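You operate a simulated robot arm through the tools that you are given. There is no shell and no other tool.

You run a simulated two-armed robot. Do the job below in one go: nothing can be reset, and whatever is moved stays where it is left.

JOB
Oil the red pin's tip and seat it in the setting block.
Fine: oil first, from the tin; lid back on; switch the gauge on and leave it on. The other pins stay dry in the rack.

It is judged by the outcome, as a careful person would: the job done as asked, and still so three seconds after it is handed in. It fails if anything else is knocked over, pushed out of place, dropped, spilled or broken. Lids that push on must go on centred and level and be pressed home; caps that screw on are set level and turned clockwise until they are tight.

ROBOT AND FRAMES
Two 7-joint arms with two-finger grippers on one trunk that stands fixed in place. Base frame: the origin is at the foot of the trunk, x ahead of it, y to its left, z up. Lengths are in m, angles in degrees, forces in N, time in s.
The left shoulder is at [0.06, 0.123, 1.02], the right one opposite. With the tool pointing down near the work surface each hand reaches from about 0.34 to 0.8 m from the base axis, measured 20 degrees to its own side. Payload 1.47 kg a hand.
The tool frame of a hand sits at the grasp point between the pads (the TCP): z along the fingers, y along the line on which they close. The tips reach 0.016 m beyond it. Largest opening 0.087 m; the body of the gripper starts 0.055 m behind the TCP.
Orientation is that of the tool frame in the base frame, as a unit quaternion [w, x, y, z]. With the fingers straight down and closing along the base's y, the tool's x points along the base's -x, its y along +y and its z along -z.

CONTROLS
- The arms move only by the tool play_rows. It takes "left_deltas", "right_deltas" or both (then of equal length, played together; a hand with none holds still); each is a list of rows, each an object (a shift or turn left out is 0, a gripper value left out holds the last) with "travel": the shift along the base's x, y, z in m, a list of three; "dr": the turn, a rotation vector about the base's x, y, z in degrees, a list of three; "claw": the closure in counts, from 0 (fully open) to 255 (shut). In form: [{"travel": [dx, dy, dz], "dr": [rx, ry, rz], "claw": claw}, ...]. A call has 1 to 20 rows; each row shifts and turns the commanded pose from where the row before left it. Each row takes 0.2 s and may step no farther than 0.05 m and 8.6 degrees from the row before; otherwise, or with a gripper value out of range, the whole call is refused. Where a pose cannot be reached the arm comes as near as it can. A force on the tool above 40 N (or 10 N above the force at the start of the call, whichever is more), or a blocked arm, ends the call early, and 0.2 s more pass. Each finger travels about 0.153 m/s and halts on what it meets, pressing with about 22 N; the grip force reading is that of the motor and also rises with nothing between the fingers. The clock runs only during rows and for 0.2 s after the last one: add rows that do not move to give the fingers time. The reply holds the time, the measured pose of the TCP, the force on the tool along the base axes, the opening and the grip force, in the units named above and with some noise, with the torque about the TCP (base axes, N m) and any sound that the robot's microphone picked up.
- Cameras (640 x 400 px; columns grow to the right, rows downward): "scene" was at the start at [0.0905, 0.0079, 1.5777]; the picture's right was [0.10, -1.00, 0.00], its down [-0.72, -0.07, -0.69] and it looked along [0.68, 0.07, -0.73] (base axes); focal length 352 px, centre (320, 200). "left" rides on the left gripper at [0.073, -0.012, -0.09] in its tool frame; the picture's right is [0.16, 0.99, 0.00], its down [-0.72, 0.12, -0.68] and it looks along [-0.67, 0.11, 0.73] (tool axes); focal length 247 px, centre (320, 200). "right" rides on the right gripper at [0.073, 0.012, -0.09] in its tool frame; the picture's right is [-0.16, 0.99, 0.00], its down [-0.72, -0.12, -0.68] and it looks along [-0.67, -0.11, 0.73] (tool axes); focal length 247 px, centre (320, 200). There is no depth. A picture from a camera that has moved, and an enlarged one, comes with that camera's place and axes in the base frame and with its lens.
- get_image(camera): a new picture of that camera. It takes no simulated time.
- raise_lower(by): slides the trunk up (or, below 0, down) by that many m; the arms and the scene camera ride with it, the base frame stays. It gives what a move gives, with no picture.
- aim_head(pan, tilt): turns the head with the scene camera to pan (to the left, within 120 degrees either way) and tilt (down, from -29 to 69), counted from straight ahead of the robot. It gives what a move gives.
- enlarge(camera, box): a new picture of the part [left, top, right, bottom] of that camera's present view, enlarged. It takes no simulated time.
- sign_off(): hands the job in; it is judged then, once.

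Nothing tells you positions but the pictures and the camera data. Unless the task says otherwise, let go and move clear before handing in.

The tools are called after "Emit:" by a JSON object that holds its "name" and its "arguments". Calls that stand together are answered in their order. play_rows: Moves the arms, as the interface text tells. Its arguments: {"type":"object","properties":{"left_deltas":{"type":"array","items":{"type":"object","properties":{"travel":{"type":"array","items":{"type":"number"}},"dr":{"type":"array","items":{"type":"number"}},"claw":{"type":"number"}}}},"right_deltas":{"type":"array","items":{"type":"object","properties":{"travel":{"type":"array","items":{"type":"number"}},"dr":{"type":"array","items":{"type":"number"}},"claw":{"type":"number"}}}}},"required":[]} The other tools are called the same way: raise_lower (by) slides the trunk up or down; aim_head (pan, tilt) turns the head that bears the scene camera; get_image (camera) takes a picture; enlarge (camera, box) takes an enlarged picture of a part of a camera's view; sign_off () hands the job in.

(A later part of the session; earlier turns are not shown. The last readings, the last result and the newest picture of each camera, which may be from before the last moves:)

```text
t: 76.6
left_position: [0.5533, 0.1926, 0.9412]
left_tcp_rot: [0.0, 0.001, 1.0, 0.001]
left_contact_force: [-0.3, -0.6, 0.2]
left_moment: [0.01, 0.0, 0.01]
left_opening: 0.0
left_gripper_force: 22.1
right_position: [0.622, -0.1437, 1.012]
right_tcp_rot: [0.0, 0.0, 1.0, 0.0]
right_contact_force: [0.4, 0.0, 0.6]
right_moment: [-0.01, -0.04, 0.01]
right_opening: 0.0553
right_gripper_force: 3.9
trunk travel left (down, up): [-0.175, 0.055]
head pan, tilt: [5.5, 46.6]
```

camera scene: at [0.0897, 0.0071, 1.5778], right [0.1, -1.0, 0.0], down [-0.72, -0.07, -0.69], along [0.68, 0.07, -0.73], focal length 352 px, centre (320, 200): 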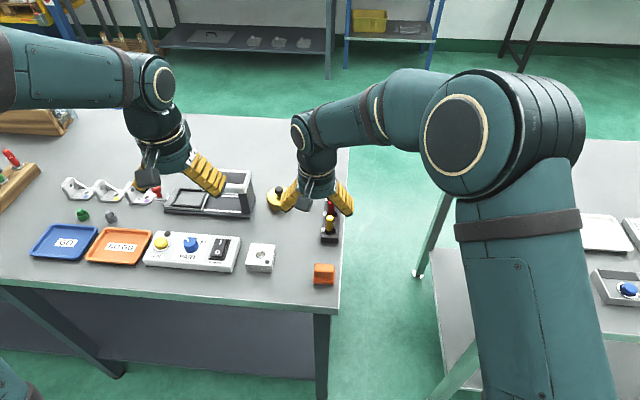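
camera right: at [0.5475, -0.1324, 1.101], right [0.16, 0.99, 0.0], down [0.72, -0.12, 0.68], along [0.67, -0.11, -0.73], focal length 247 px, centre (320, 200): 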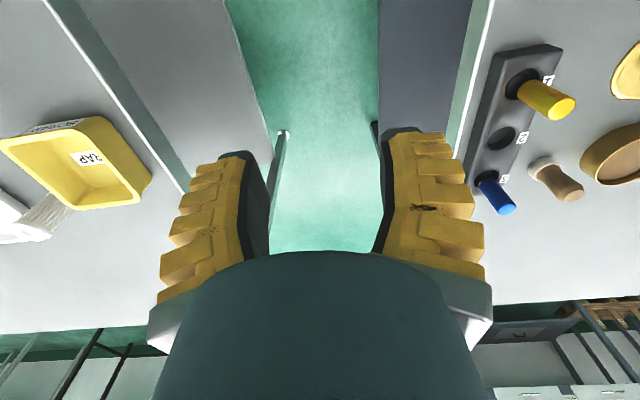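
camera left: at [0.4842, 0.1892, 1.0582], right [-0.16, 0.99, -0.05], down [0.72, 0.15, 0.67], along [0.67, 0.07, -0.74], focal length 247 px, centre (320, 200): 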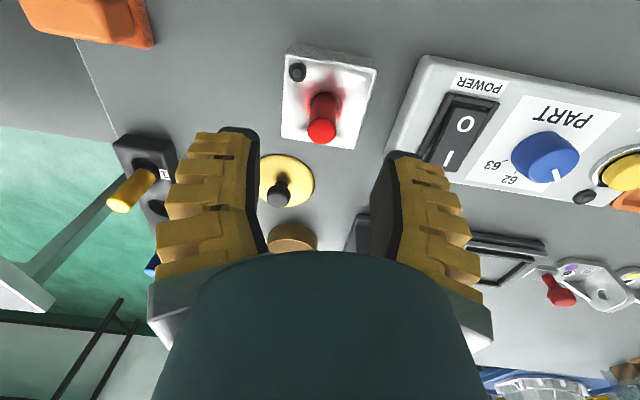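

Emit:
{"name": "play_rows", "arguments": {"left_deltas": [{"travel": [0, 0, -0.0015]}, {"travel": [0, 0, -0.0015]}, {}]}}

Emit:
{"name": "enlarge", "arguments": {"camera": "scene", "box": [235, 205, 295, 265]}}

```text
t: 77.4
left_position: [0.5541, 0.1927, 0.9401]
left_tcp_rot: [-0.001, -0.001, 1.0, 0.001]
left_contact_force: [0.4, 0.1, -0.1]
left_moment: [0.02, 0.01, 0.02]
left_opening: 0.0002
left_gripper_force: 21.6
right_position: [0.6207, -0.1424, 1.0121]
right_tcp_rot: [-0.001, 0.0, 1.0, 0.0]
right_contact_force: [-0.5, 0.1, -0.6]
right_moment: [0.03, -0.02, 0.02]
right_opening: 0.0556
right_gripper_force: 4.3
trunk travel left (down, up): [-0.175, 0.055]
head pan, tilt: [5.5, 46.6]
```

```text
6.67 times, centred on (265, 235) of scene
camera zoom: at [0.0904, 0.0079, 1.5777], right [0.1, -1.0, 0.0], down [-0.72, -0.07, -0.69], along [0.68, 0.07, -0.73], focal length 2347 px, centre (687, -33)
```

zoom: 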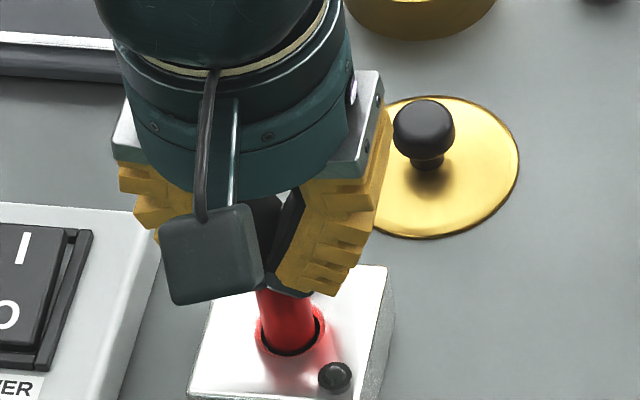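

Emit:
{"name": "play_rows", "arguments": {"left_deltas": [{"travel": [0, 0, -0.0015]}, {"travel": [0, 0, -0.0015]}, {}]}}

Emit:
{"name": "enlarge", "arguments": {"camera": "left", "box": [250, 80, 390, 230]}}

```text
t: 78.2
left_position: [0.5544, 0.1936, 0.9369]
left_tcp_rot: [0.0, 0.0, 1.0, 0.0]
left_contact_force: [0.0, 0.4, 0.4]
left_moment: [0.03, 0.01, -0.01]
left_opening: 0.0
left_gripper_force: 21.8
right_position: [0.6203, -0.1441, 1.0118]
right_tcp_rot: [0.0, 0.0, 1.0, 0.001]
right_contact_force: [-0.4, -0.1, 0.3]
right_moment: [-0.01, 0.01, -0.03]
right_opening: 0.0551
right_gripper_force: 3.9
trunk travel left (down, up): [-0.175, 0.055]
head pan, tilt: [5.5, 46.6]
```

```text
2.67 times, centred on (320, 155) of left
camera zoom: at [0.4816, 0.1811, 1.0262], right [-0.16, 0.99, 0.0], down [0.72, 0.12, 0.68], along [0.67, 0.11, -0.73], focal length 659 px, centre (320, 320)
```

zoom: 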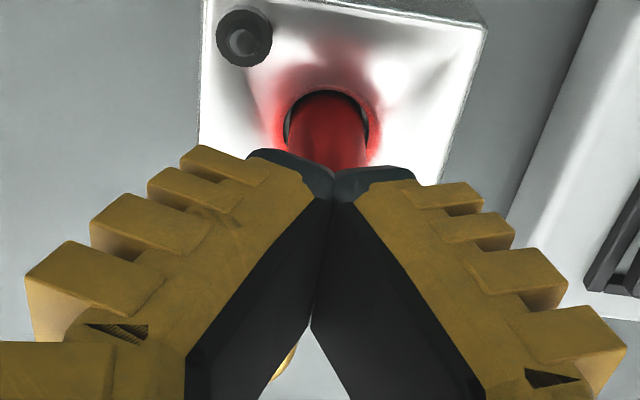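

Emit:
{"name": "play_rows", "arguments": {"left_deltas": [{"travel": [0, 0, -0.0015]}, {"travel": [0, 0, -0.0015]}, {}]}}

```text
t: 79.0
left_position: [0.5542, 0.1927, 0.9334]
left_tcp_rot: [0.001, 0.0, 1.0, 0.001]
left_contact_force: [0.4, -0.6, 0.7]
left_moment: [0.03, -0.01, -0.01]
left_opening: 0.0
left_gripper_force: 22.2
right_position: [0.6202, -0.1441, 1.0131]
right_tcp_rot: [0.001, 0.0, 1.0, 0.0]
right_contact_force: [-0.1, -0.8, 0.6]
right_moment: [-0.01, 0.04, -0.04]
right_opening: 0.0554
right_gripper_force: 4.2
trunk travel left (down, up): [-0.175, 0.055]
head pan, tilt: [5.5, 46.6]
```

Emit:
{"name": "play_rows", "arguments": {"left_deltas": [{"travel": [0, 0, -0.0015]}, {"travel": [0, 0, -0.0015]}, {}]}}

Emit:
{"name": "enlarge", "arguments": {"camera": "left", "box": [270, 80, 370, 180]}}

Emit:
{"name": "enlarge", "arguments": {"camera": "scene", "box": [245, 225, 285, 265]}}

```text
t: 79.8
left_position: [0.5539, 0.1924, 0.9316]
left_tcp_rot: [0.002, 0.0, 1.0, 0.0]
left_contact_force: [0.2, 2.4, 18.2]
left_moment: [0.18, -0.07, 0.02]
left_opening: 0.0059
left_gripper_force: 22.2
right_position: [0.6208, -0.143, 1.0121]
right_tcp_rot: [0.001, 0.0, 1.0, 0.0]
right_contact_force: [0.2, -0.4, 0.0]
right_moment: [0.01, -0.01, 0.02]
right_opening: 0.0554
right_gripper_force: 4.1
trunk travel left (down, up): [-0.175, 0.055]
head pan, tilt: [5.5, 46.6]
```

```text
4.00 times, centred on (320, 130) of left
camera zoom: at [0.4817, 0.1805, 1.0217], right [-0.16, 0.99, 0.0], down [0.72, 0.12, 0.68], along [0.67, 0.11, -0.73], focal length 988 px, centre (320, 480)
```

zoom: 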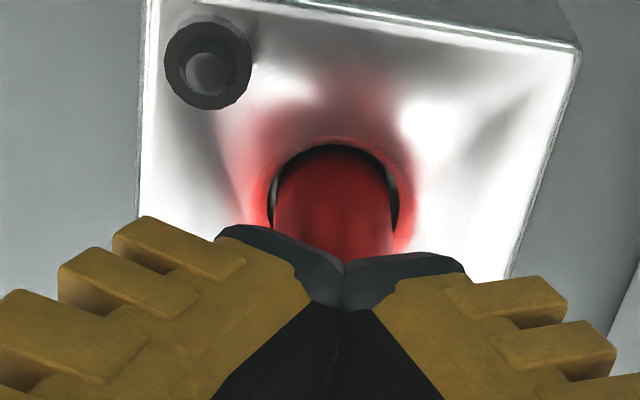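

```text
10.00 times, centred on (265, 245) of scene
camera zoom: at [0.089, 0.0077, 1.5779], right [0.1, -1.0, 0.0], down [-0.72, -0.07, -0.69], along [0.68, 0.07, -0.73], focal length 3521 px, centre (870, -250)
```

zoom: 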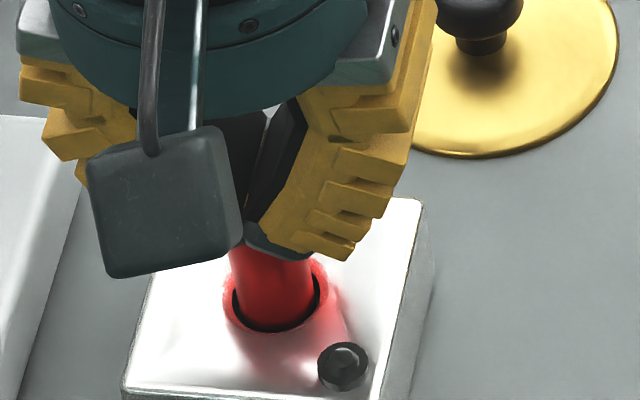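

The pin is firmly bottomed, pushing back at 18 N without moving. I'll lift off, open, and go back to the lid at about (0.657, 0.165).

Emit:
{"name": "play_rows", "arguments": {"left_deltas": [{"travel": [0, 0, 0.015]}, {"travel": [0, 0, 0.03]}, {"travel": [0, 0, 0.025], "claw": 108}, {"travel": [0.025, -0.007, 0]}, {"travel": [0.025, -0.007, 0]}, {"travel": [0.025, -0.007, 0]}, {"travel": [0.0265, -0.0065, 0]}, {"travel": [0, 0, -0.03]}, {"travel": [0, 0, -0.03]}, {}]}}

Emit:
{"name": "get_image", "arguments": {"camera": "left"}}

Emit:
{"name": "enlarge", "arguments": {"camera": "scene", "box": [230, 180, 330, 270]}}

```text
t: 82.0
left_position: [0.6566, 0.1656, 0.9424]
left_tcp_rot: [0.001, 0.0, 1.0, -0.001]
left_contact_force: [0.0, -0.2, 0.4]
left_moment: [-0.01, -0.03, 0.03]
left_opening: 0.0555
left_gripper_force: 3.8
right_position: [0.6201, -0.143, 1.0127]
right_tcp_rot: [0.0, 0.0, 1.0, -0.001]
right_contact_force: [-0.2, 0.1, 0.1]
right_moment: [0.01, -0.01, 0.0]
right_opening: 0.0553
right_gripper_force: 4.0
trunk travel left (down, up): [-0.175, 0.055]
head pan, tilt: [5.5, 46.6]
```

```text
taken
camera left: at [0.5834, 0.1535, 1.0315], right [-0.16, 0.99, 0.0], down [0.72, 0.12, 0.68], along [0.67, 0.11, -0.73], focal length 247 px, centre (320, 200)
```

left: 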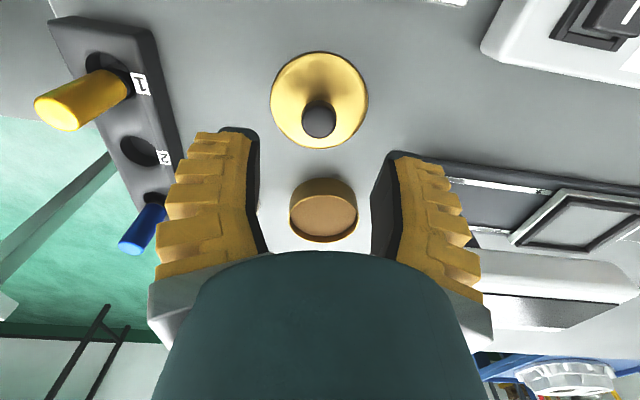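

```text
4.44 times, centred on (280, 225) of scene
camera zoom: at [0.09, 0.0079, 1.5778], right [0.1, -1.0, 0.0], down [-0.72, -0.07, -0.69], along [0.68, 0.07, -0.73], focal length 1565 px, centre (498, 89)
```

zoom: 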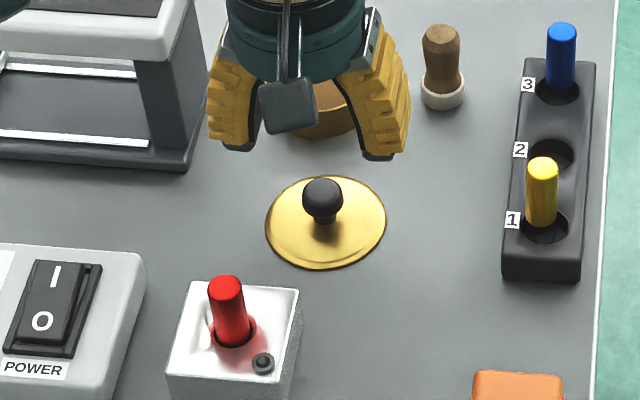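

The knob is aligned under the hand. I'll descend to the same grip height as before, z≈0.872, and close.

Emit:
{"name": "play_rows", "arguments": {"left_deltas": [{"travel": [-0.0005, -0.0008, -0.02]}, {"travel": [0, 0, -0.025]}, {"travel": [0, 0, -0.015]}, {"travel": [0, 0, -0.007]}, {"travel": [0, 0, -0.0035]}, {}, {}]}}

Emit:
{"name": "enlarge", "arguments": {"camera": "left", "box": [240, 70, 400, 220]}}

```text
t: 83.6
left_position: [0.6543, 0.1639, 0.8695]
left_tcp_rot: [0.001, -0.001, 1.0, 0.0]
left_contact_force: [0.7, 0.1, -0.2]
left_moment: [0.0, -0.01, 0.0]
left_opening: 0.0552
left_gripper_force: 4.2
right_position: [0.6222, -0.1433, 1.0117]
right_tcp_rot: [0.0, 0.0, 1.0, 0.0]
right_contact_force: [0.0, -0.1, -0.8]
right_moment: [0.01, -0.02, 0.03]
right_opening: 0.0555
right_gripper_force: 4.1
trunk travel left (down, up): [-0.175, 0.055]
head pan, tilt: [5.5, 46.6]
```

```text
2.67 times, centred on (320, 145) of left
camera zoom: at [0.5824, 0.1518, 0.9603], right [-0.16, 0.99, 0.0], down [0.72, 0.12, 0.68], along [0.67, 0.11, -0.73], focal length 659 px, centre (320, 347)
```

zoom: 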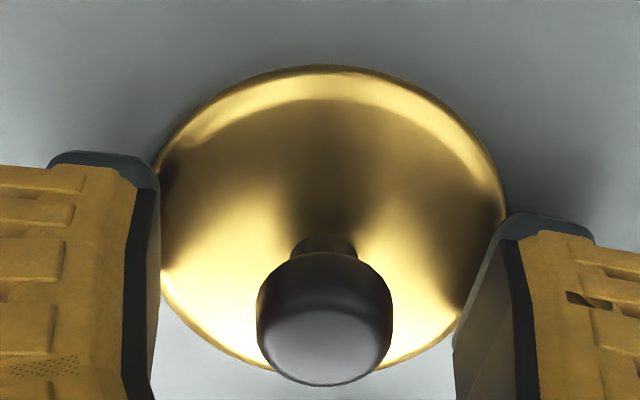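

Emit:
{"name": "play_rows", "arguments": {"left_deltas": [{"travel": [0, 0.0015, 0]}, {"claw": 150}, {"claw": 255}, {}, {}]}}

Emit:
{"name": "play_rows", "arguments": {"left_deltas": [{"travel": [0, 0, 0.003]}, {"travel": [0, 0, 0.004]}, {"travel": [0, 0, 0.005]}, {"travel": [0, 0, 0.006]}, {"travel": [0, 0, 0.006]}, {"travel": [0, 0, 0.006]}, {}]}}

Emit:
{"name": "get_image", "arguments": {"camera": "left"}}

Emit:
{"name": "enlarge", "arguments": {"camera": "scene", "box": [250, 180, 310, 240]}}

```text
t: 84.8
left_position: [0.655, 0.1655, 0.8708]
left_tcp_rot: [0.0, 0.0, 1.0, 0.0]
left_contact_force: [2.4, 0.8, 4.0]
left_moment: [-0.02, -0.12, -0.01]
left_opening: 0.0177
left_gripper_force: 22.0
right_position: [0.6217, -0.1439, 1.0135]
right_tcp_rot: [0.0, 0.0, 1.0, 0.0]
right_contact_force: [0.1, -0.9, 0.6]
right_moment: [-0.01, 0.03, 0.02]
right_opening: 0.0556
right_gripper_force: 3.8
trunk travel left (down, up): [-0.175, 0.055]
head pan, tilt: [5.5, 46.6]
```

```text
t: 86.4
left_position: [0.6557, 0.1676, 0.9]
left_tcp_rot: [0.0, 0.0, 1.0, 0.0]
left_contact_force: [-0.7, -0.2, 0.7]
left_moment: [0.01, 0.0, 0.0]
left_opening: 0.016
left_gripper_force: 22.0
right_position: [0.6214, -0.1434, 1.012]
right_tcp_rot: [0.0, -0.001, 1.0, 0.0]
right_contact_force: [-0.8, 0.5, -0.3]
right_moment: [-0.01, 0.01, 0.0]
right_opening: 0.0554
right_gripper_force: 4.2
trunk travel left (down, up): [-0.175, 0.055]
head pan, tilt: [5.5, 46.6]
```

```text
taken
camera left: at [0.5826, 0.1543, 0.9904], right [-0.16, 0.99, 0.0], down [0.72, 0.12, 0.68], along [0.67, 0.11, -0.73], focal length 247 px, centre (320, 200)
```

left: 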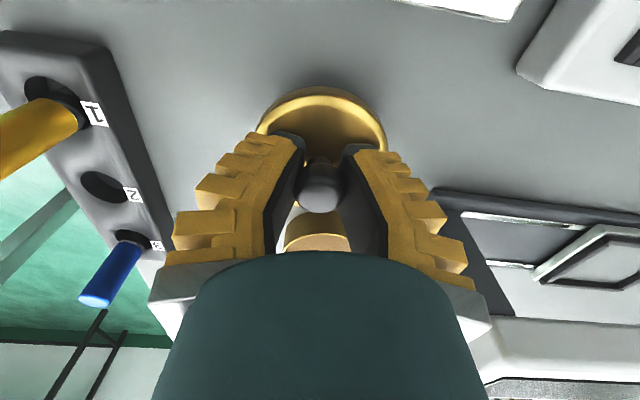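

```text
6.67 times, centred on (280, 210) of scene
camera zoom: at [0.0906, 0.0079, 1.5777], right [0.1, -1.0, 0.0], down [-0.72, -0.07, -0.69], along [0.68, 0.07, -0.73], focal length 2347 px, centre (587, 133)
```

zoom: 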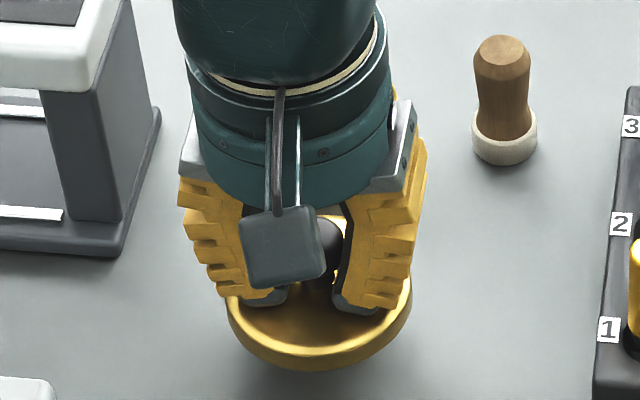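

The lid is held level again. I'll lift a bit more and carry it back over the tin to TCP (0.7565, 0.183), where it sat before.

Emit:
{"name": "play_rows", "arguments": {"left_deltas": [{"travel": [0, 0, 0.006]}, {"travel": [0, 0, 0.008]}, {"travel": [0, 0, 0.008]}, {"travel": [0.002, 0, 0.008]}, {"travel": [0.006, 0.001, 0.005]}, {"travel": [0.01, 0.0017, 0]}, {"travel": [0.01, 0.0017, 0]}, {"travel": [0.01, 0.0017, 0]}, {"travel": [0.01, 0.0017, 0]}, {"travel": [0.01, 0.0017, 0]}, {"travel": [0.01, 0.0017, 0]}, {"travel": [0.01, 0.0017, 0]}, {"travel": [0.01, 0.0017, 0]}, {"travel": [0.008, 0.001, 0]}, {"travel": [0.004, 0, 0]}, {"travel": [0.001, 0, 0]}, {}, {}]}}

Emit:
{"name": "get_image", "arguments": {"camera": "left"}}

Emit:
{"name": "enlarge", "arguments": {"camera": "scene", "box": [250, 150, 310, 220]}}

Emit:
{"name": "get_image", "arguments": {"camera": "right"}}

```text
t: 90.2
left_position: [0.7575, 0.1838, 0.9344]
left_tcp_rot: [0.001, 0.0, 1.0, 0.001]
left_contact_force: [0.4, 0.4, -0.4]
left_moment: [0.03, -0.01, -0.01]
left_opening: 0.0156
left_gripper_force: 22.4
right_position: [0.6214, -0.1429, 1.0128]
right_tcp_rot: [-0.001, 0.0, 1.0, 0.0]
right_contact_force: [-0.1, 0.3, 0.0]
right_moment: [-0.03, 0.01, 0.01]
right_opening: 0.0554
right_gripper_force: 3.9
trunk travel left (down, up): [-0.175, 0.055]
head pan, tilt: [5.5, 46.6]
```

```text
taken
camera left: at [0.6839, 0.1699, 1.0243], right [-0.16, 0.99, 0.0], down [0.72, 0.12, 0.68], along [0.67, 0.11, -0.73], focal length 247 px, centre (320, 200)
```

left: 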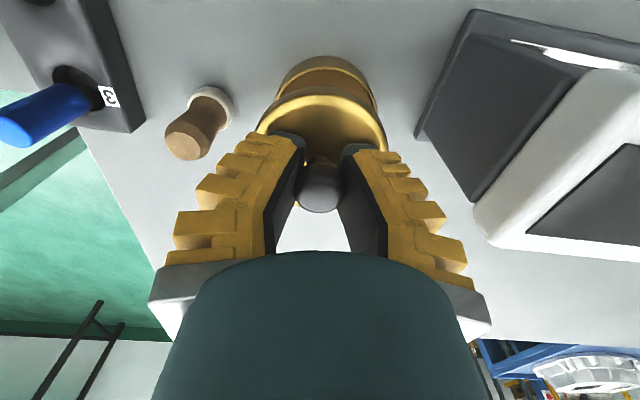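

```text
5.71 times, centred on (280, 185) of scene
camera zoom: at [0.0905, 0.0079, 1.5777], right [0.1, -1.0, 0.0], down [-0.72, -0.07, -0.69], along [0.68, 0.07, -0.73], focal length 2012 px, centre (549, 286)
```

zoom: 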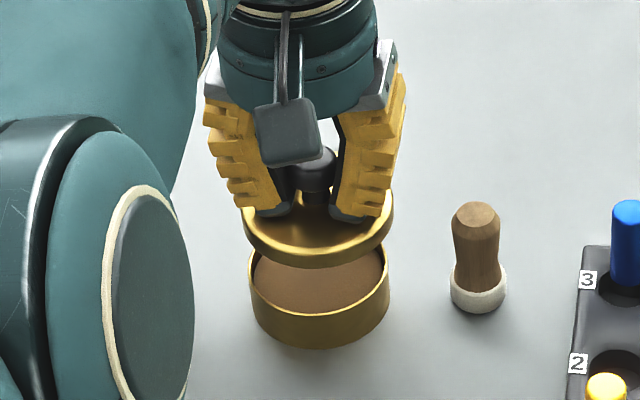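

```text
taken
camera right: at [0.5474, -0.1324, 1.101], right [0.16, 0.99, 0.0], down [0.72, -0.12, 0.68], along [0.67, -0.11, -0.73], focal length 247 px, centre (320, 200)
```

right: 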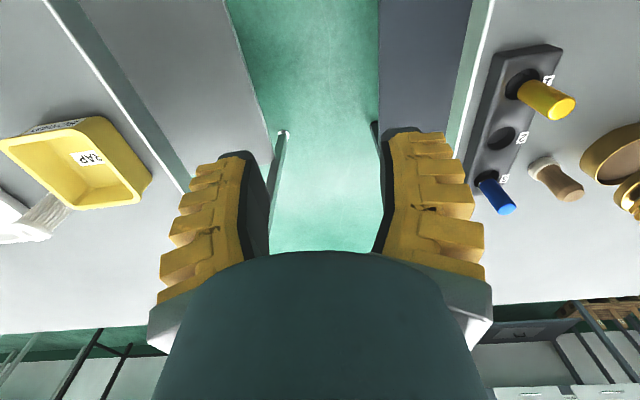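

Emit:
{"name": "enlarge", "arguments": {"camera": "scene", "box": [260, 180, 300, 215]}}

Emit:
{"name": "enlarge", "arguments": {"camera": "left", "box": [250, 40, 390, 220]}}

```text
11.43 times, centred on (280, 198) of scene
camera zoom: at [0.0905, 0.0079, 1.5777], right [0.1, -1.0, 0.0], down [-0.72, -0.07, -0.69], along [0.68, 0.07, -0.73], focal length 4024 px, centre (777, 229)
```

zoom: 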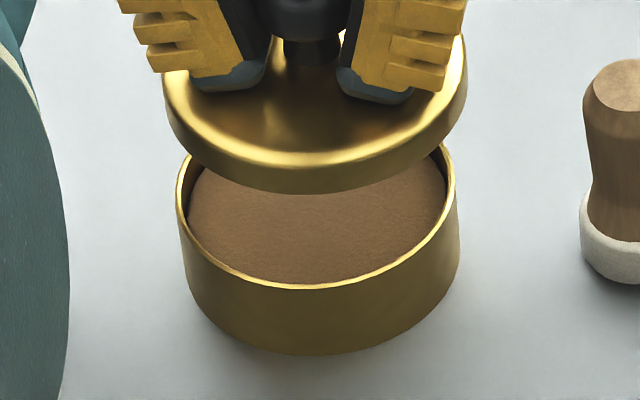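

```text
2.22 times, centred on (320, 130) of left
camera zoom: at [0.6839, 0.1699, 1.0243], right [-0.16, 0.99, 0.0], down [0.72, 0.12, 0.68], along [0.67, 0.11, -0.73], focal length 549 px, centre (320, 356)
```

zoom: 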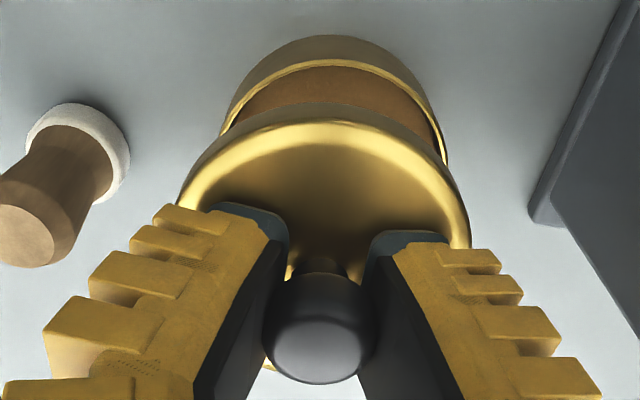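

The lid is level and aligned in x, but sits about 3 mm toward −y of the tin's axis. I'll shift it +y and lower to just above the rim.

Emit:
{"name": "play_rows", "arguments": {"left_deltas": [{"travel": [0, 0.0028, 0]}, {"travel": [0, 0, -0.006]}, {"travel": [0, 0, -0.008]}, {"travel": [0, 0, -0.006]}, {"travel": [0, 0, -0.005]}, {}, {}]}}

Emit:
{"name": "enlarge", "arguments": {"camera": "scene", "box": [260, 180, 300, 215]}}

Emit:
{"name": "enlarge", "arguments": {"camera": "left", "box": [250, 40, 390, 220]}}

```text
t: 91.8
left_position: [0.7561, 0.1848, 0.9107]
left_tcp_rot: [-0.001, 0.001, 1.0, -0.001]
left_contact_force: [-0.7, 0.9, -0.2]
left_moment: [-0.01, -0.01, 0.0]
left_opening: 0.0152
left_gripper_force: 21.9
right_position: [0.6211, -0.1431, 1.0118]
right_tcp_rot: [0.0, -0.001, 1.0, 0.0]
right_contact_force: [-0.6, -0.1, -0.9]
right_moment: [0.02, -0.02, 0.02]
right_opening: 0.0553
right_gripper_force: 3.7
trunk travel left (down, up): [-0.175, 0.055]
head pan, tilt: [5.5, 46.6]
```

```text
11.43 times, centred on (280, 198) of scene
camera zoom: at [0.0905, 0.0079, 1.5777], right [0.1, -1.0, 0.0], down [-0.72, -0.07, -0.69], along [0.68, 0.07, -0.73], focal length 4024 px, centre (777, 229)
```

zoom: 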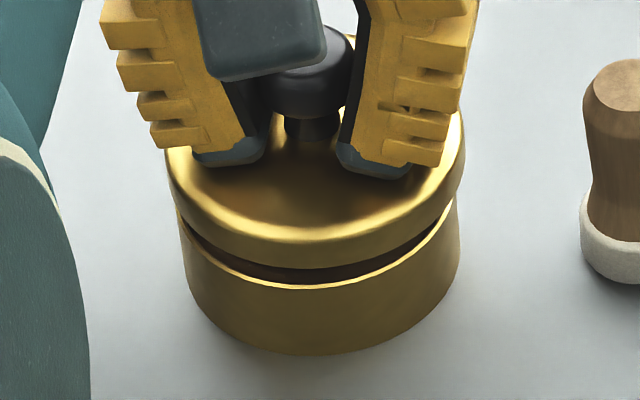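

```text
2.22 times, centred on (320, 130) of left
camera zoom: at [0.6836, 0.172, 0.9994], right [-0.16, 0.99, 0.0], down [0.72, 0.12, 0.68], along [0.67, 0.11, -0.73], focal length 549 px, centre (320, 356)
```

zoom: 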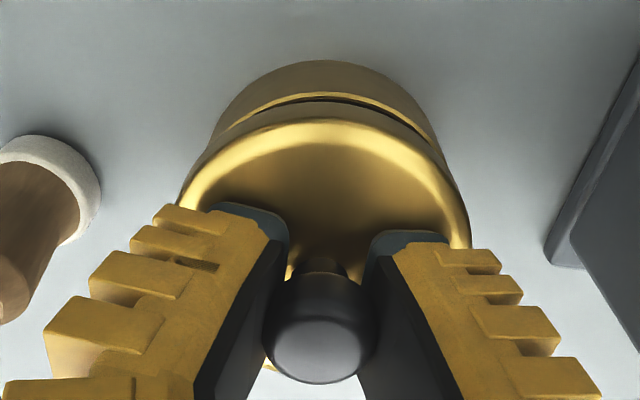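

The lid is centred about 1 cm above the rim. I'll lower it onto the tin in small steps.

Emit:
{"name": "play_rows", "arguments": {"left_deltas": [{"travel": [0, 0, -0.004]}, {"travel": [0, 0, -0.003]}, {"travel": [0, 0, -0.003]}, {"travel": [0, 0, -0.002]}, {}]}}

Emit:
{"name": "enlarge", "arguments": {"camera": "scene", "box": [260, 180, 300, 215]}}

Emit:
{"name": "enlarge", "arguments": {"camera": "left", "box": [250, 40, 390, 220]}}

```text
t: 93.0
left_position: [0.7565, 0.1846, 0.8977]
left_tcp_rot: [0.0, 0.0, 1.0, 0.0]
left_contact_force: [0.0, -0.3, -1.0]
left_moment: [0.02, 0.0, 0.01]
left_opening: 0.015
left_gripper_force: 22.3
right_position: [0.6207, -0.1441, 1.013]
right_tcp_rot: [-0.001, 0.0, 1.0, 0.0]
right_contact_force: [0.0, 0.2, -0.6]
right_moment: [0.0, 0.01, 0.0]
right_opening: 0.0558
right_gripper_force: 3.8
trunk travel left (down, up): [-0.175, 0.055]
head pan, tilt: [5.5, 46.6]
```

```text
11.43 times, centred on (280, 198) of scene
camera zoom: at [0.0905, 0.0079, 1.5777], right [0.1, -1.0, 0.0], down [-0.72, -0.07, -0.69], along [0.68, 0.07, -0.73], focal length 4024 px, centre (777, 229)
```

zoom: 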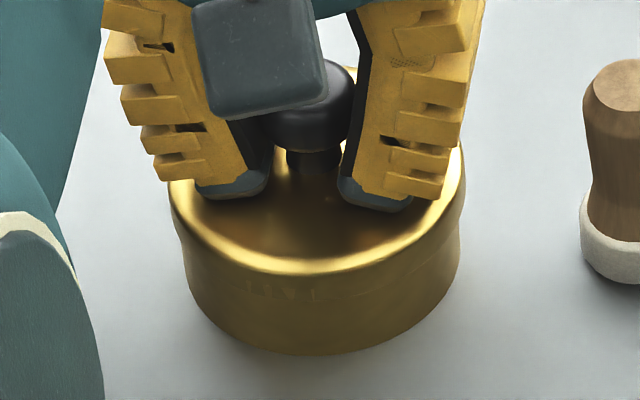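

```text
2.22 times, centred on (320, 130) of left
camera zoom: at [0.6839, 0.1725, 0.9878], right [-0.16, 0.99, 0.0], down [0.72, 0.12, 0.68], along [0.67, 0.11, -0.73], focal length 549 px, centre (320, 356)
```

zoom: 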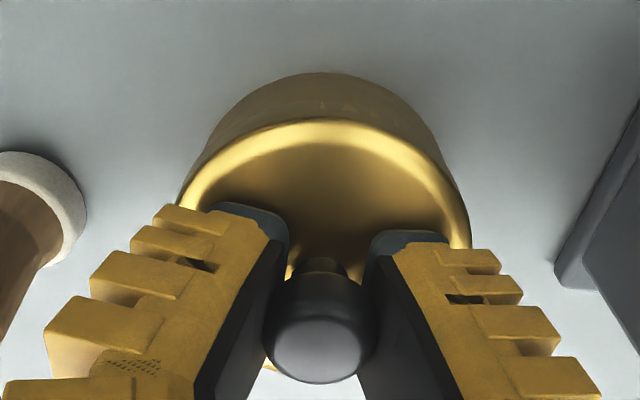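

The skirt is slipping over the rim with no resistance. I'll continue.

Emit:
{"name": "play_rows", "arguments": {"left_deltas": [{"travel": [0, 0, -0.0015]}, {"travel": [0, 0, -0.0015]}, {}]}}

```text
t: 93.8
left_position: [0.7568, 0.1848, 0.896]
left_tcp_rot: [0.0, 0.0, 1.0, 0.0]
left_contact_force: [0.2, -0.2, -0.8]
left_moment: [0.01, -0.01, 0.04]
left_opening: 0.0152
left_gripper_force: 22.1
right_position: [0.6206, -0.1435, 1.011]
right_tcp_rot: [0.0, 0.0, 1.0, 0.0]
right_contact_force: [0.4, 0.0, 0.9]
right_moment: [-0.04, 0.04, 0.0]
right_opening: 0.0555
right_gripper_force: 3.7
trunk travel left (down, up): [-0.175, 0.055]
head pan, tilt: [5.5, 46.6]
```

Emit:
{"name": "play_rows", "arguments": {"left_deltas": [{"travel": [0, 0, -0.0015]}, {"travel": [0, 0, -0.0015]}, {}]}}

Emit:
{"name": "enlarge", "arguments": {"camera": "scene", "box": [260, 180, 300, 215]}}

```text
t: 94.6
left_position: [0.7571, 0.1854, 0.896]
left_tcp_rot: [0.001, 0.0, 1.0, -0.001]
left_contact_force: [-0.1, 1.1, 11.7]
left_moment: [0.02, 0.38, -0.02]
left_opening: 0.015
left_gripper_force: 21.6
right_position: [0.62, -0.1438, 1.0131]
right_tcp_rot: [0.001, -0.001, 1.0, 0.0]
right_contact_force: [-0.3, -0.6, 0.6]
right_moment: [-0.01, 0.0, 0.0]
right_opening: 0.0553
right_gripper_force: 4.1
trunk travel left (down, up): [-0.175, 0.055]
head pan, tilt: [5.5, 46.6]
```

```text
11.43 times, centred on (280, 198) of scene
camera zoom: at [0.0891, 0.0077, 1.5779], right [0.1, -1.0, 0.0], down [-0.72, -0.07, -0.69], along [0.68, 0.07, -0.73], focal length 4024 px, centre (777, 229)
```

zoom: 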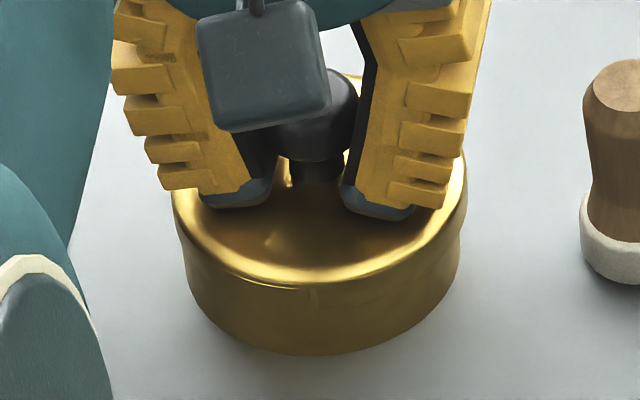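

Contact of 12 N comes with a torque that puts it at the near edge of the rim, so the skirt is catching there. I'll back up slightly and inspect.

Emit:
{"name": "enlarge", "arguments": {"camera": "left", "box": [285, 60, 365, 130]}}

Emit:
{"name": "enlarge", "arguments": {"camera": "scene", "box": [266, 194, 294, 214]}}

Emit:
{"name": "enlarge", "arguments": {"camera": "right", "box": [560, 100, 640, 220]}}

```text
5.71 times, centred on (325, 95) of left
camera zoom: at [0.6837, 0.1721, 0.9843], right [-0.16, 0.99, 0.0], down [0.72, 0.12, 0.68], along [0.67, 0.11, -0.73], focal length 1411 px, centre (291, 800)
```

zoom: 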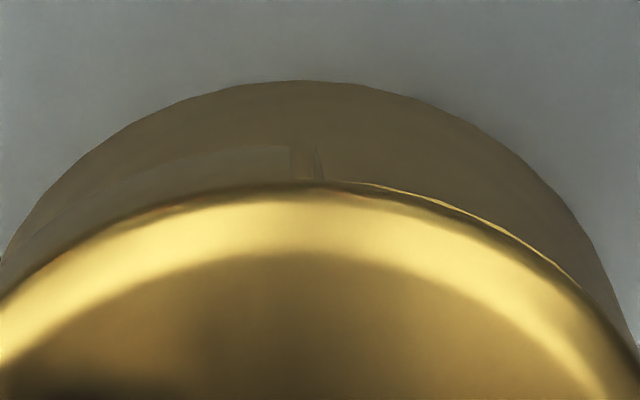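

```text
16.00 times, centred on (280, 204) of scene
camera zoom: at [0.0891, 0.0077, 1.5779], right [0.1, -1.0, 0.0], down [-0.72, -0.07, -0.69], along [0.68, 0.07, -0.73], focal length 5633 px, centre (960, 136)
```

zoom: 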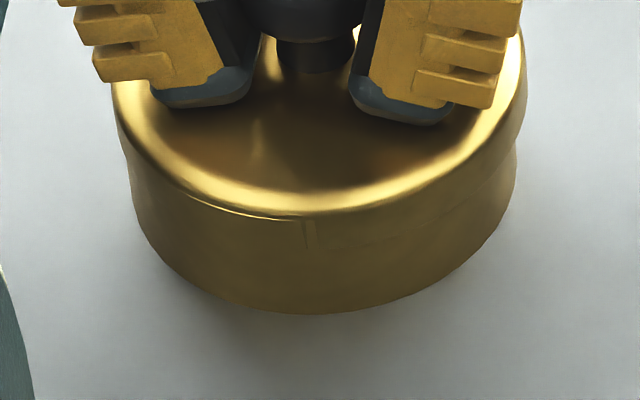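

```text
3.33 times, centred on (600, 160) of right
camera zoom: at [0.5465, -0.1326, 1.1016], right [0.16, 0.99, 0.0], down [0.72, -0.12, 0.68], along [0.67, -0.11, -0.73], focal length 823 px, centre (-613, 333)
```

zoom: 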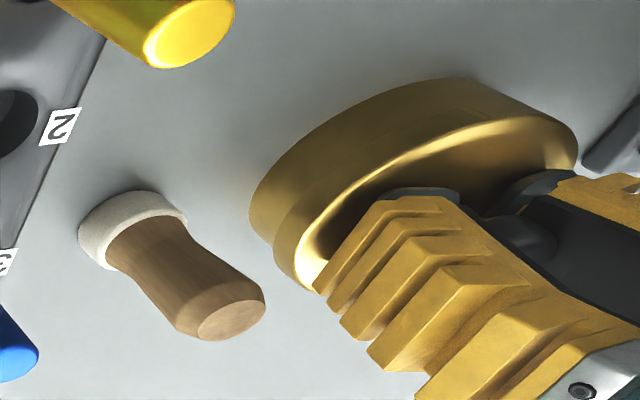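

The lid overhangs the far side and is flush at the near side, so it's about 2 mm too far in +x. I'll lift 3 mm, shift −x by 2 mm, and lower again.

Emit:
{"name": "play_rows", "arguments": {"left_deltas": [{"travel": [0, 0, 0.002]}, {"travel": [0, 0, 0.002]}, {"travel": [-0.002, 0, 0]}, {}, {"travel": [0, 0, -0.002]}, {"travel": [0, 0, -0.001]}, {"travel": [0, 0, -0.001]}, {}]}}

Emit:
{"name": "enlarge", "arguments": {"camera": "right", "box": [560, 100, 640, 220]}}

Emit:
{"name": "enlarge", "arguments": {"camera": "scene", "box": [266, 194, 294, 214]}}

```text
t: 96.4
left_position: [0.7551, 0.1843, 0.8951]
left_tcp_rot: [0.002, 0.0, 1.0, 0.0]
left_contact_force: [-0.7, -2.0, 12.9]
left_moment: [0.01, 0.14, -0.01]
left_opening: 0.0152
left_gripper_force: 22.2
right_position: [0.62, -0.1443, 1.0124]
right_tcp_rot: [0.001, 0.0, 1.0, 0.0]
right_contact_force: [-0.4, 0.3, 0.1]
right_moment: [0.02, 0.0, -0.01]
right_opening: 0.0554
right_gripper_force: 4.3
trunk travel left (down, up): [-0.175, 0.055]
head pan, tilt: [5.5, 46.6]
```

```text
3.33 times, centred on (600, 160) of right
camera zoom: at [0.5462, -0.1328, 1.1017], right [0.16, 0.99, 0.0], down [0.72, -0.12, 0.68], along [0.67, -0.11, -0.73], focal length 823 px, centre (-613, 333)
```

zoom: 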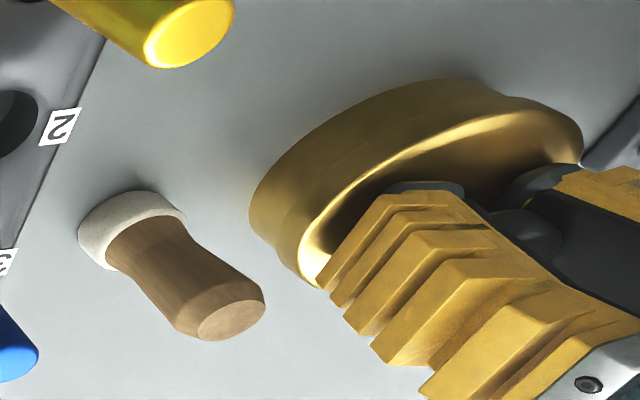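

```text
16.00 times, centred on (280, 204) of scene
camera zoom: at [0.0888, 0.0074, 1.5779], right [0.1, -1.0, 0.0], down [-0.72, -0.07, -0.69], along [0.68, 0.07, -0.73], focal length 5633 px, centre (960, 136)
```

zoom: 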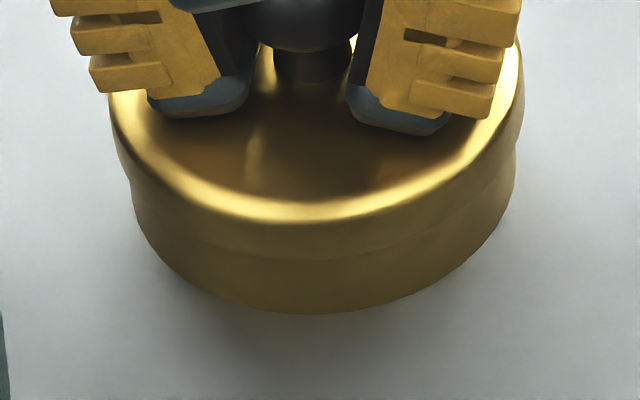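

The lid is now evenly over the rim, and the contact has moved near the centre. I'll push down while still holding the knob to see whether it snaps home.

Emit:
{"name": "play_rows", "arguments": {"left_deltas": [{"travel": [0, 0, -0.001]}, {"travel": [0, 0, -0.001]}, {}]}}

Emit:
{"name": "enlarge", "arguments": {"camera": "scene", "box": [266, 194, 294, 214]}}

```text
t: 97.2
left_position: [0.7543, 0.1849, 0.8934]
left_tcp_rot: [0.004, 0.0, 1.0, 0.001]
left_contact_force: [6.3, -0.4, 28.6]
left_moment: [-0.04, 0.0, -0.04]
left_opening: 0.0156
left_gripper_force: 22.1
right_position: [0.6191, -0.1452, 1.0141]
right_tcp_rot: [0.001, 0.0, 1.0, 0.001]
right_contact_force: [-0.2, -0.5, -0.3]
right_moment: [0.04, -0.01, 0.0]
right_opening: 0.0555
right_gripper_force: 3.8
trunk travel left (down, up): [-0.175, 0.055]
head pan, tilt: [5.5, 46.6]
```

```text
16.00 times, centred on (280, 204) of scene
camera zoom: at [0.088, 0.0072, 1.578], right [0.1, -1.0, 0.0], down [-0.72, -0.07, -0.69], along [0.69, 0.07, -0.73], focal length 5633 px, centre (960, 136)
```

zoom: 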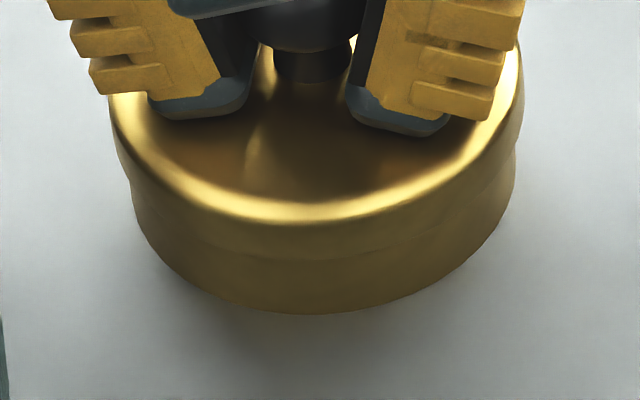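

It's evenly loaded at 29 N with no torque. I'll add a little more force.

Emit:
{"name": "play_rows", "arguments": {"left_deltas": [{"travel": [0, 0, -0.0007]}, {"travel": [0, 0, -0.0005]}, {}]}}

Emit:
{"name": "enlarge", "arguments": {"camera": "scene", "box": [266, 194, 294, 214]}}

Emit:
{"name": "enlarge", "arguments": {"camera": "left", "box": [250, 40, 390, 220]}}

```text
t: 98.0
left_position: [0.7543, 0.1845, 0.8939]
left_tcp_rot: [0.004, -0.001, 1.0, 0.0]
left_contact_force: [7.6, -1.8, 31.5]
left_moment: [-0.04, -0.04, -0.05]
left_opening: 0.0161
left_gripper_force: 22.2
right_position: [0.6181, -0.1444, 1.0133]
right_tcp_rot: [0.0, 0.0, 1.0, 0.001]
right_contact_force: [0.1, -0.7, 0.3]
right_moment: [0.02, 0.01, 0.02]
right_opening: 0.0556
right_gripper_force: 4.3
trunk travel left (down, up): [-0.175, 0.055]
head pan, tilt: [5.5, 46.6]
```

```text
16.00 times, centred on (280, 204) of scene
camera zoom: at [0.0877, 0.0067, 1.578], right [0.1, -1.0, 0.0], down [-0.72, -0.07, -0.69], along [0.69, 0.07, -0.73], focal length 5633 px, centre (960, 136)
```

zoom: 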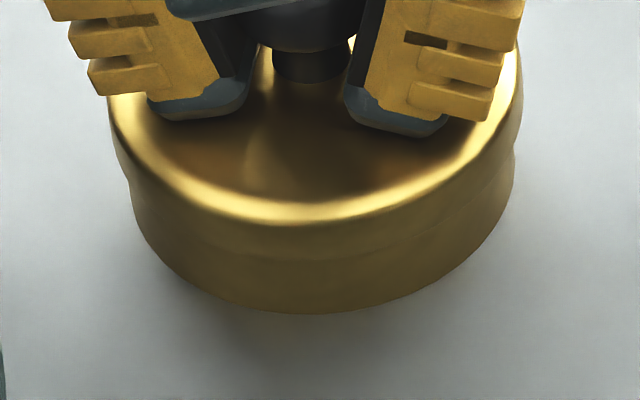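

```text
2.22 times, centred on (320, 130) of left
camera zoom: at [0.6809, 0.1721, 0.9829], right [-0.16, 0.99, 0.0], down [0.72, 0.12, 0.69], along [0.68, 0.11, -0.73], focal length 549 px, centre (320, 356)
```

zoom: 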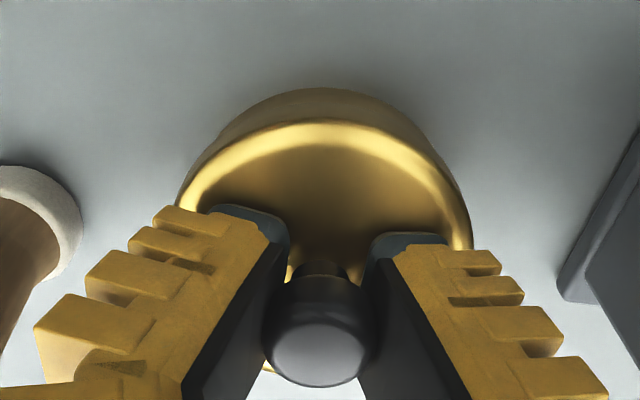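

Emit:
{"name": "play_rows", "arguments": {"left_deltas": [{"travel": [0.0005, 0, -0.0008]}, {"travel": [0.0005, 0, -0.0007]}, {}]}}

Emit:
{"name": "enlarge", "arguments": {"camera": "scene", "box": [266, 194, 294, 214]}}

```text
t: 98.8
left_position: [0.7532, 0.184, 0.8935]
left_tcp_rot: [0.004, -0.002, 1.0, 0.001]
left_contact_force: [0.8, -2.6, 40.0]
left_moment: [0.01, 0.15, -0.04]
left_opening: 0.0163
left_gripper_force: 22.1
right_position: [0.618, -0.1435, 1.0147]
right_tcp_rot: [0.002, 0.0, 1.0, 0.0]
right_contact_force: [-0.9, 0.7, 0.5]
right_moment: [-0.03, 0.0, 0.01]
right_opening: 0.0556
right_gripper_force: 4.4
trunk travel left (down, up): [-0.175, 0.055]
head pan, tilt: [5.5, 46.6]
```

```text
16.00 times, centred on (280, 204) of scene
camera zoom: at [0.086, 0.0065, 1.5781], right [0.1, -1.0, 0.0], down [-0.72, -0.07, -0.69], along [0.69, 0.07, -0.72], focal length 5633 px, centre (960, 136)
```

zoom: 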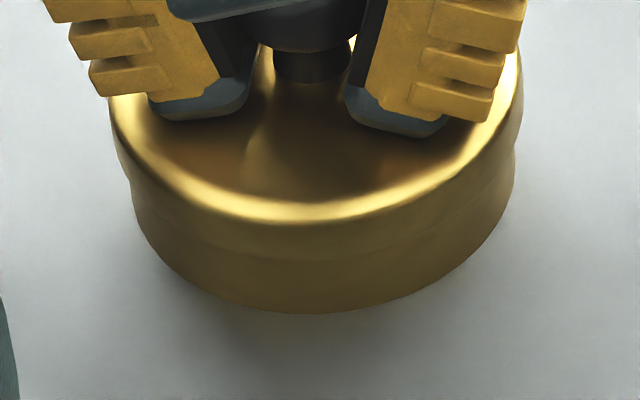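

That's 40 N with no snap. I'll unload, release the knob, and compare the lid's height with the original pictures.

Emit:
{"name": "play_rows", "arguments": {"left_deltas": [{"travel": [-0.0005, 0, 0.002]}, {"travel": [-0.0005, 0, 0.0015]}, {"claw": 220}, {"claw": 170}, {"claw": 108}, {}, {"travel": [0, 0, 0.02]}, {"travel": [0, 0, 0.03]}, {"travel": [0, 0, 0.03]}, {"travel": [-0.02, 0.01, 0.02]}, {}, {}]}}

Emit:
{"name": "enlarge", "arguments": {"camera": "scene", "box": [260, 176, 300, 212]}}

Emit:
{"name": "get_image", "arguments": {"camera": "left"}}

Emit:
{"name": "enlarge", "arguments": {"camera": "right", "box": [560, 100, 640, 220]}}

```text
t: 101.4
left_position: [0.7335, 0.1943, 0.9942]
left_tcp_rot: [0.001, 0.001, 1.0, 0.0]
left_contact_force: [-0.5, 1.3, -0.2]
left_moment: [0.02, -0.02, 0.02]
left_opening: 0.0553
left_gripper_force: 3.7
right_position: [0.6208, -0.1432, 1.0125]
right_tcp_rot: [-0.001, -0.001, 1.0, 0.0]
right_contact_force: [-0.3, -0.4, 0.2]
right_moment: [-0.02, -0.01, -0.02]
right_opening: 0.0553
right_gripper_force: 3.8
trunk travel left (down, up): [-0.175, 0.055]
head pan, tilt: [5.5, 46.6]
heard: snap
```

```text
11.11 times, centred on (280, 194) of scene
camera zoom: at [0.0895, 0.008, 1.5778], right [0.1, -1.0, 0.0], down [-0.72, -0.07, -0.69], along [0.68, 0.07, -0.73], focal length 3912 px, centre (764, 267)
```

zoom: 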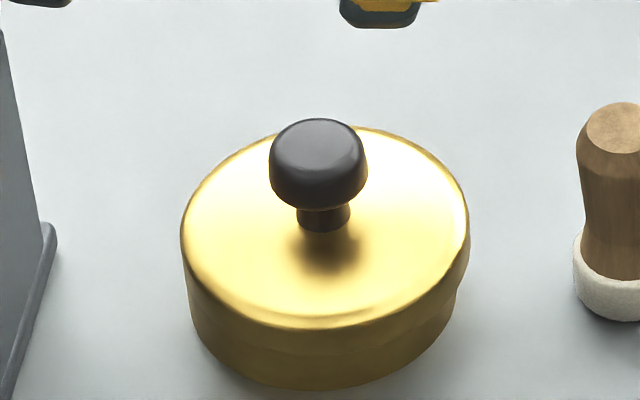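

```text
taken
camera left: at [0.6611, 0.1821, 1.0823], right [-0.16, 0.99, 0.0], down [0.72, 0.12, 0.68], along [0.67, 0.11, -0.73], focal length 247 px, centre (320, 200)
```

left: 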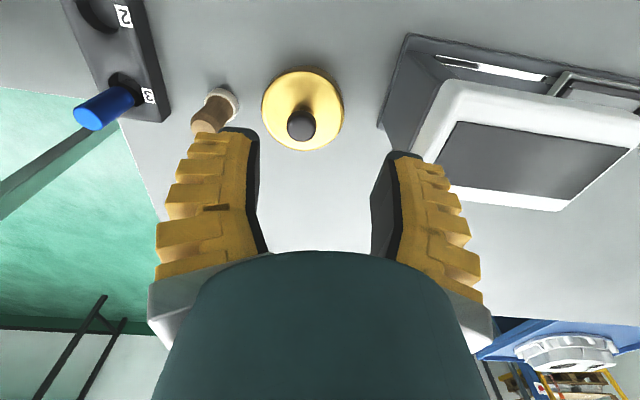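

```text
3.33 times, centred on (600, 160) of right
camera zoom: at [0.5467, -0.1323, 1.1014], right [0.16, 0.99, 0.0], down [0.72, -0.12, 0.68], along [0.67, -0.11, -0.73], focal length 823 px, centre (-613, 333)
```

zoom: 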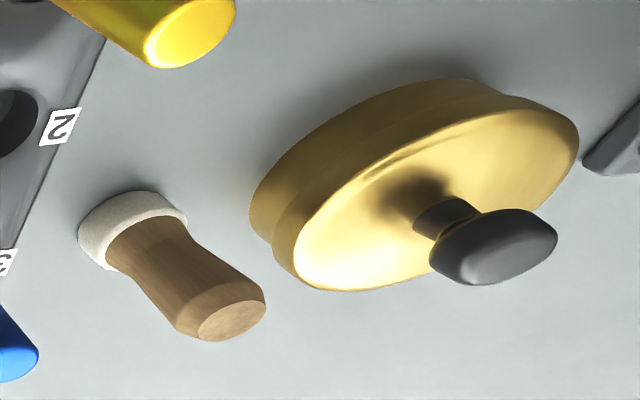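

A snap was heard during this step, and the lid looks level. I'll compare it with the earlier loose state using the same crop as before.

Emit:
{"name": "enlarge", "arguments": {"camera": "scene", "box": [262, 176, 296, 206]}}

Emit:
{"name": "enlarge", "arguments": {"camera": "scene", "box": [220, 140, 360, 230]}}

Emit:
{"name": "enlarge", "arguments": {"camera": "scene", "box": [250, 160, 310, 220]}}

```text
13.33 times, centred on (279, 191) of scene
camera zoom: at [0.0895, 0.008, 1.5778], right [0.1, -1.0, 0.0], down [-0.72, -0.07, -0.69], along [0.68, 0.07, -0.73], focal length 4694 px, centre (867, 320)
```

zoom: 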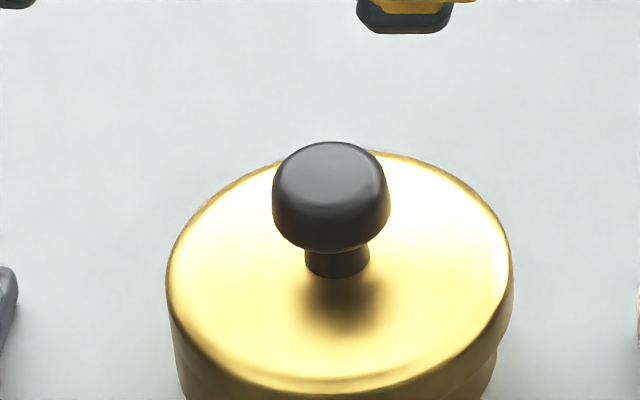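

```text
4.44 times, centred on (290, 185) of scene
camera zoom: at [0.0895, 0.008, 1.5778], right [0.1, -1.0, 0.0], down [-0.72, -0.07, -0.69], along [0.68, 0.07, -0.73], focal length 1565 px, centre (453, 267)
```

zoom: 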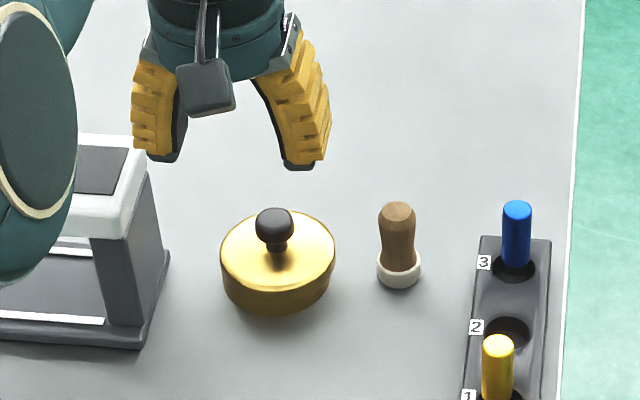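

```text
6.67 times, centred on (280, 190) of scene
camera zoom: at [0.0895, 0.008, 1.5778], right [0.1, -1.0, 0.0], down [-0.72, -0.07, -0.69], along [0.68, 0.07, -0.73], focal length 2347 px, centre (587, 267)
```

zoom: 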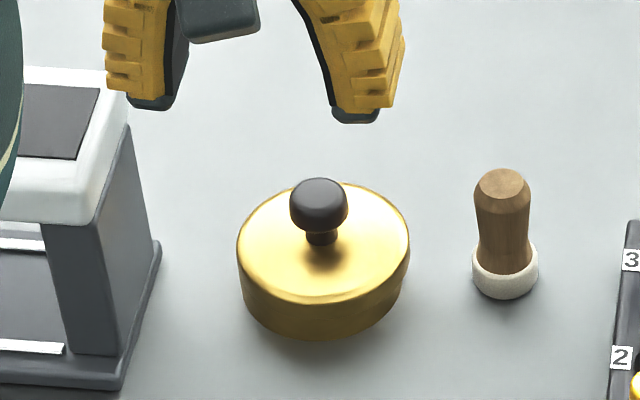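

The lid is now about 3 mm lower than in the loose state and matches the original closed height. To be sure it's home, I'll press on the knob's top with closed fingers.

Emit:
{"name": "play_rows", "arguments": {"left_deltas": [{"travel": [0.0108, -0.0056, 0], "claw": 255}, {"travel": [0.0108, -0.0056, 0]}, {}, {"travel": [0, 0, -0.02]}, {"travel": [0, 0, -0.025]}, {"travel": [0, 0, -0.02]}, {}]}}

Emit:
{"name": "enlarge", "arguments": {"camera": "left", "box": [250, 60, 390, 220]}}

Emit:
{"name": "enlarge", "arguments": {"camera": "scene", "box": [255, 165, 305, 215]}}

```text
t: 103.0
left_position: [0.7534, 0.1841, 0.926]
left_tcp_rot: [0.001, 0.0, 1.0, 0.0]
left_contact_force: [0.0, -0.5, -0.3]
left_moment: [0.01, 0.0, 0.0]
left_opening: 0.0001
left_gripper_force: 21.7
right_position: [0.6204, -0.1446, 1.0129]
right_tcp_rot: [-0.001, 0.0, 1.0, 0.0]
right_contact_force: [0.1, -0.3, -0.1]
right_moment: [0.01, -0.01, -0.03]
right_opening: 0.0552
right_gripper_force: 3.8
trunk travel left (down, up): [-0.175, 0.055]
head pan, tilt: [5.5, 46.6]
```

```text
2.50 times, centred on (320, 140) of left
camera zoom: at [0.6821, 0.171, 1.0166], right [-0.16, 0.99, 0.0], down [0.72, 0.12, 0.68], along [0.67, 0.11, -0.73], focal length 617 px, centre (320, 350)
```

zoom: 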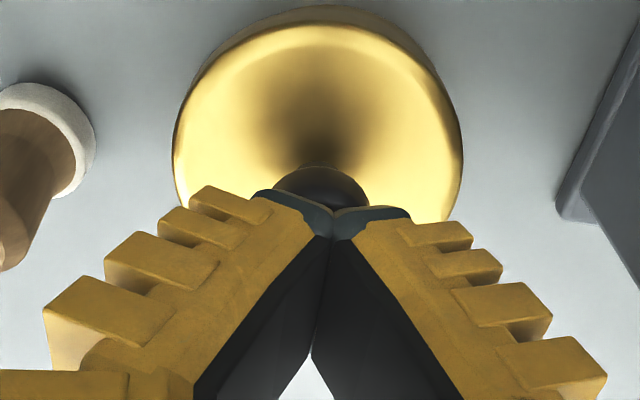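

```text
8.00 times, centred on (280, 190) of scene
camera zoom: at [0.09, 0.0079, 1.5778], right [0.1, -1.0, 0.0], down [-0.72, -0.07, -0.69], along [0.68, 0.07, -0.73], focal length 2817 px, centre (640, 280)
```

zoom: 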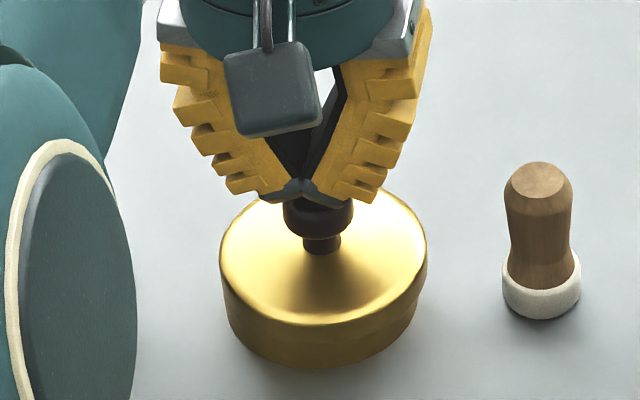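

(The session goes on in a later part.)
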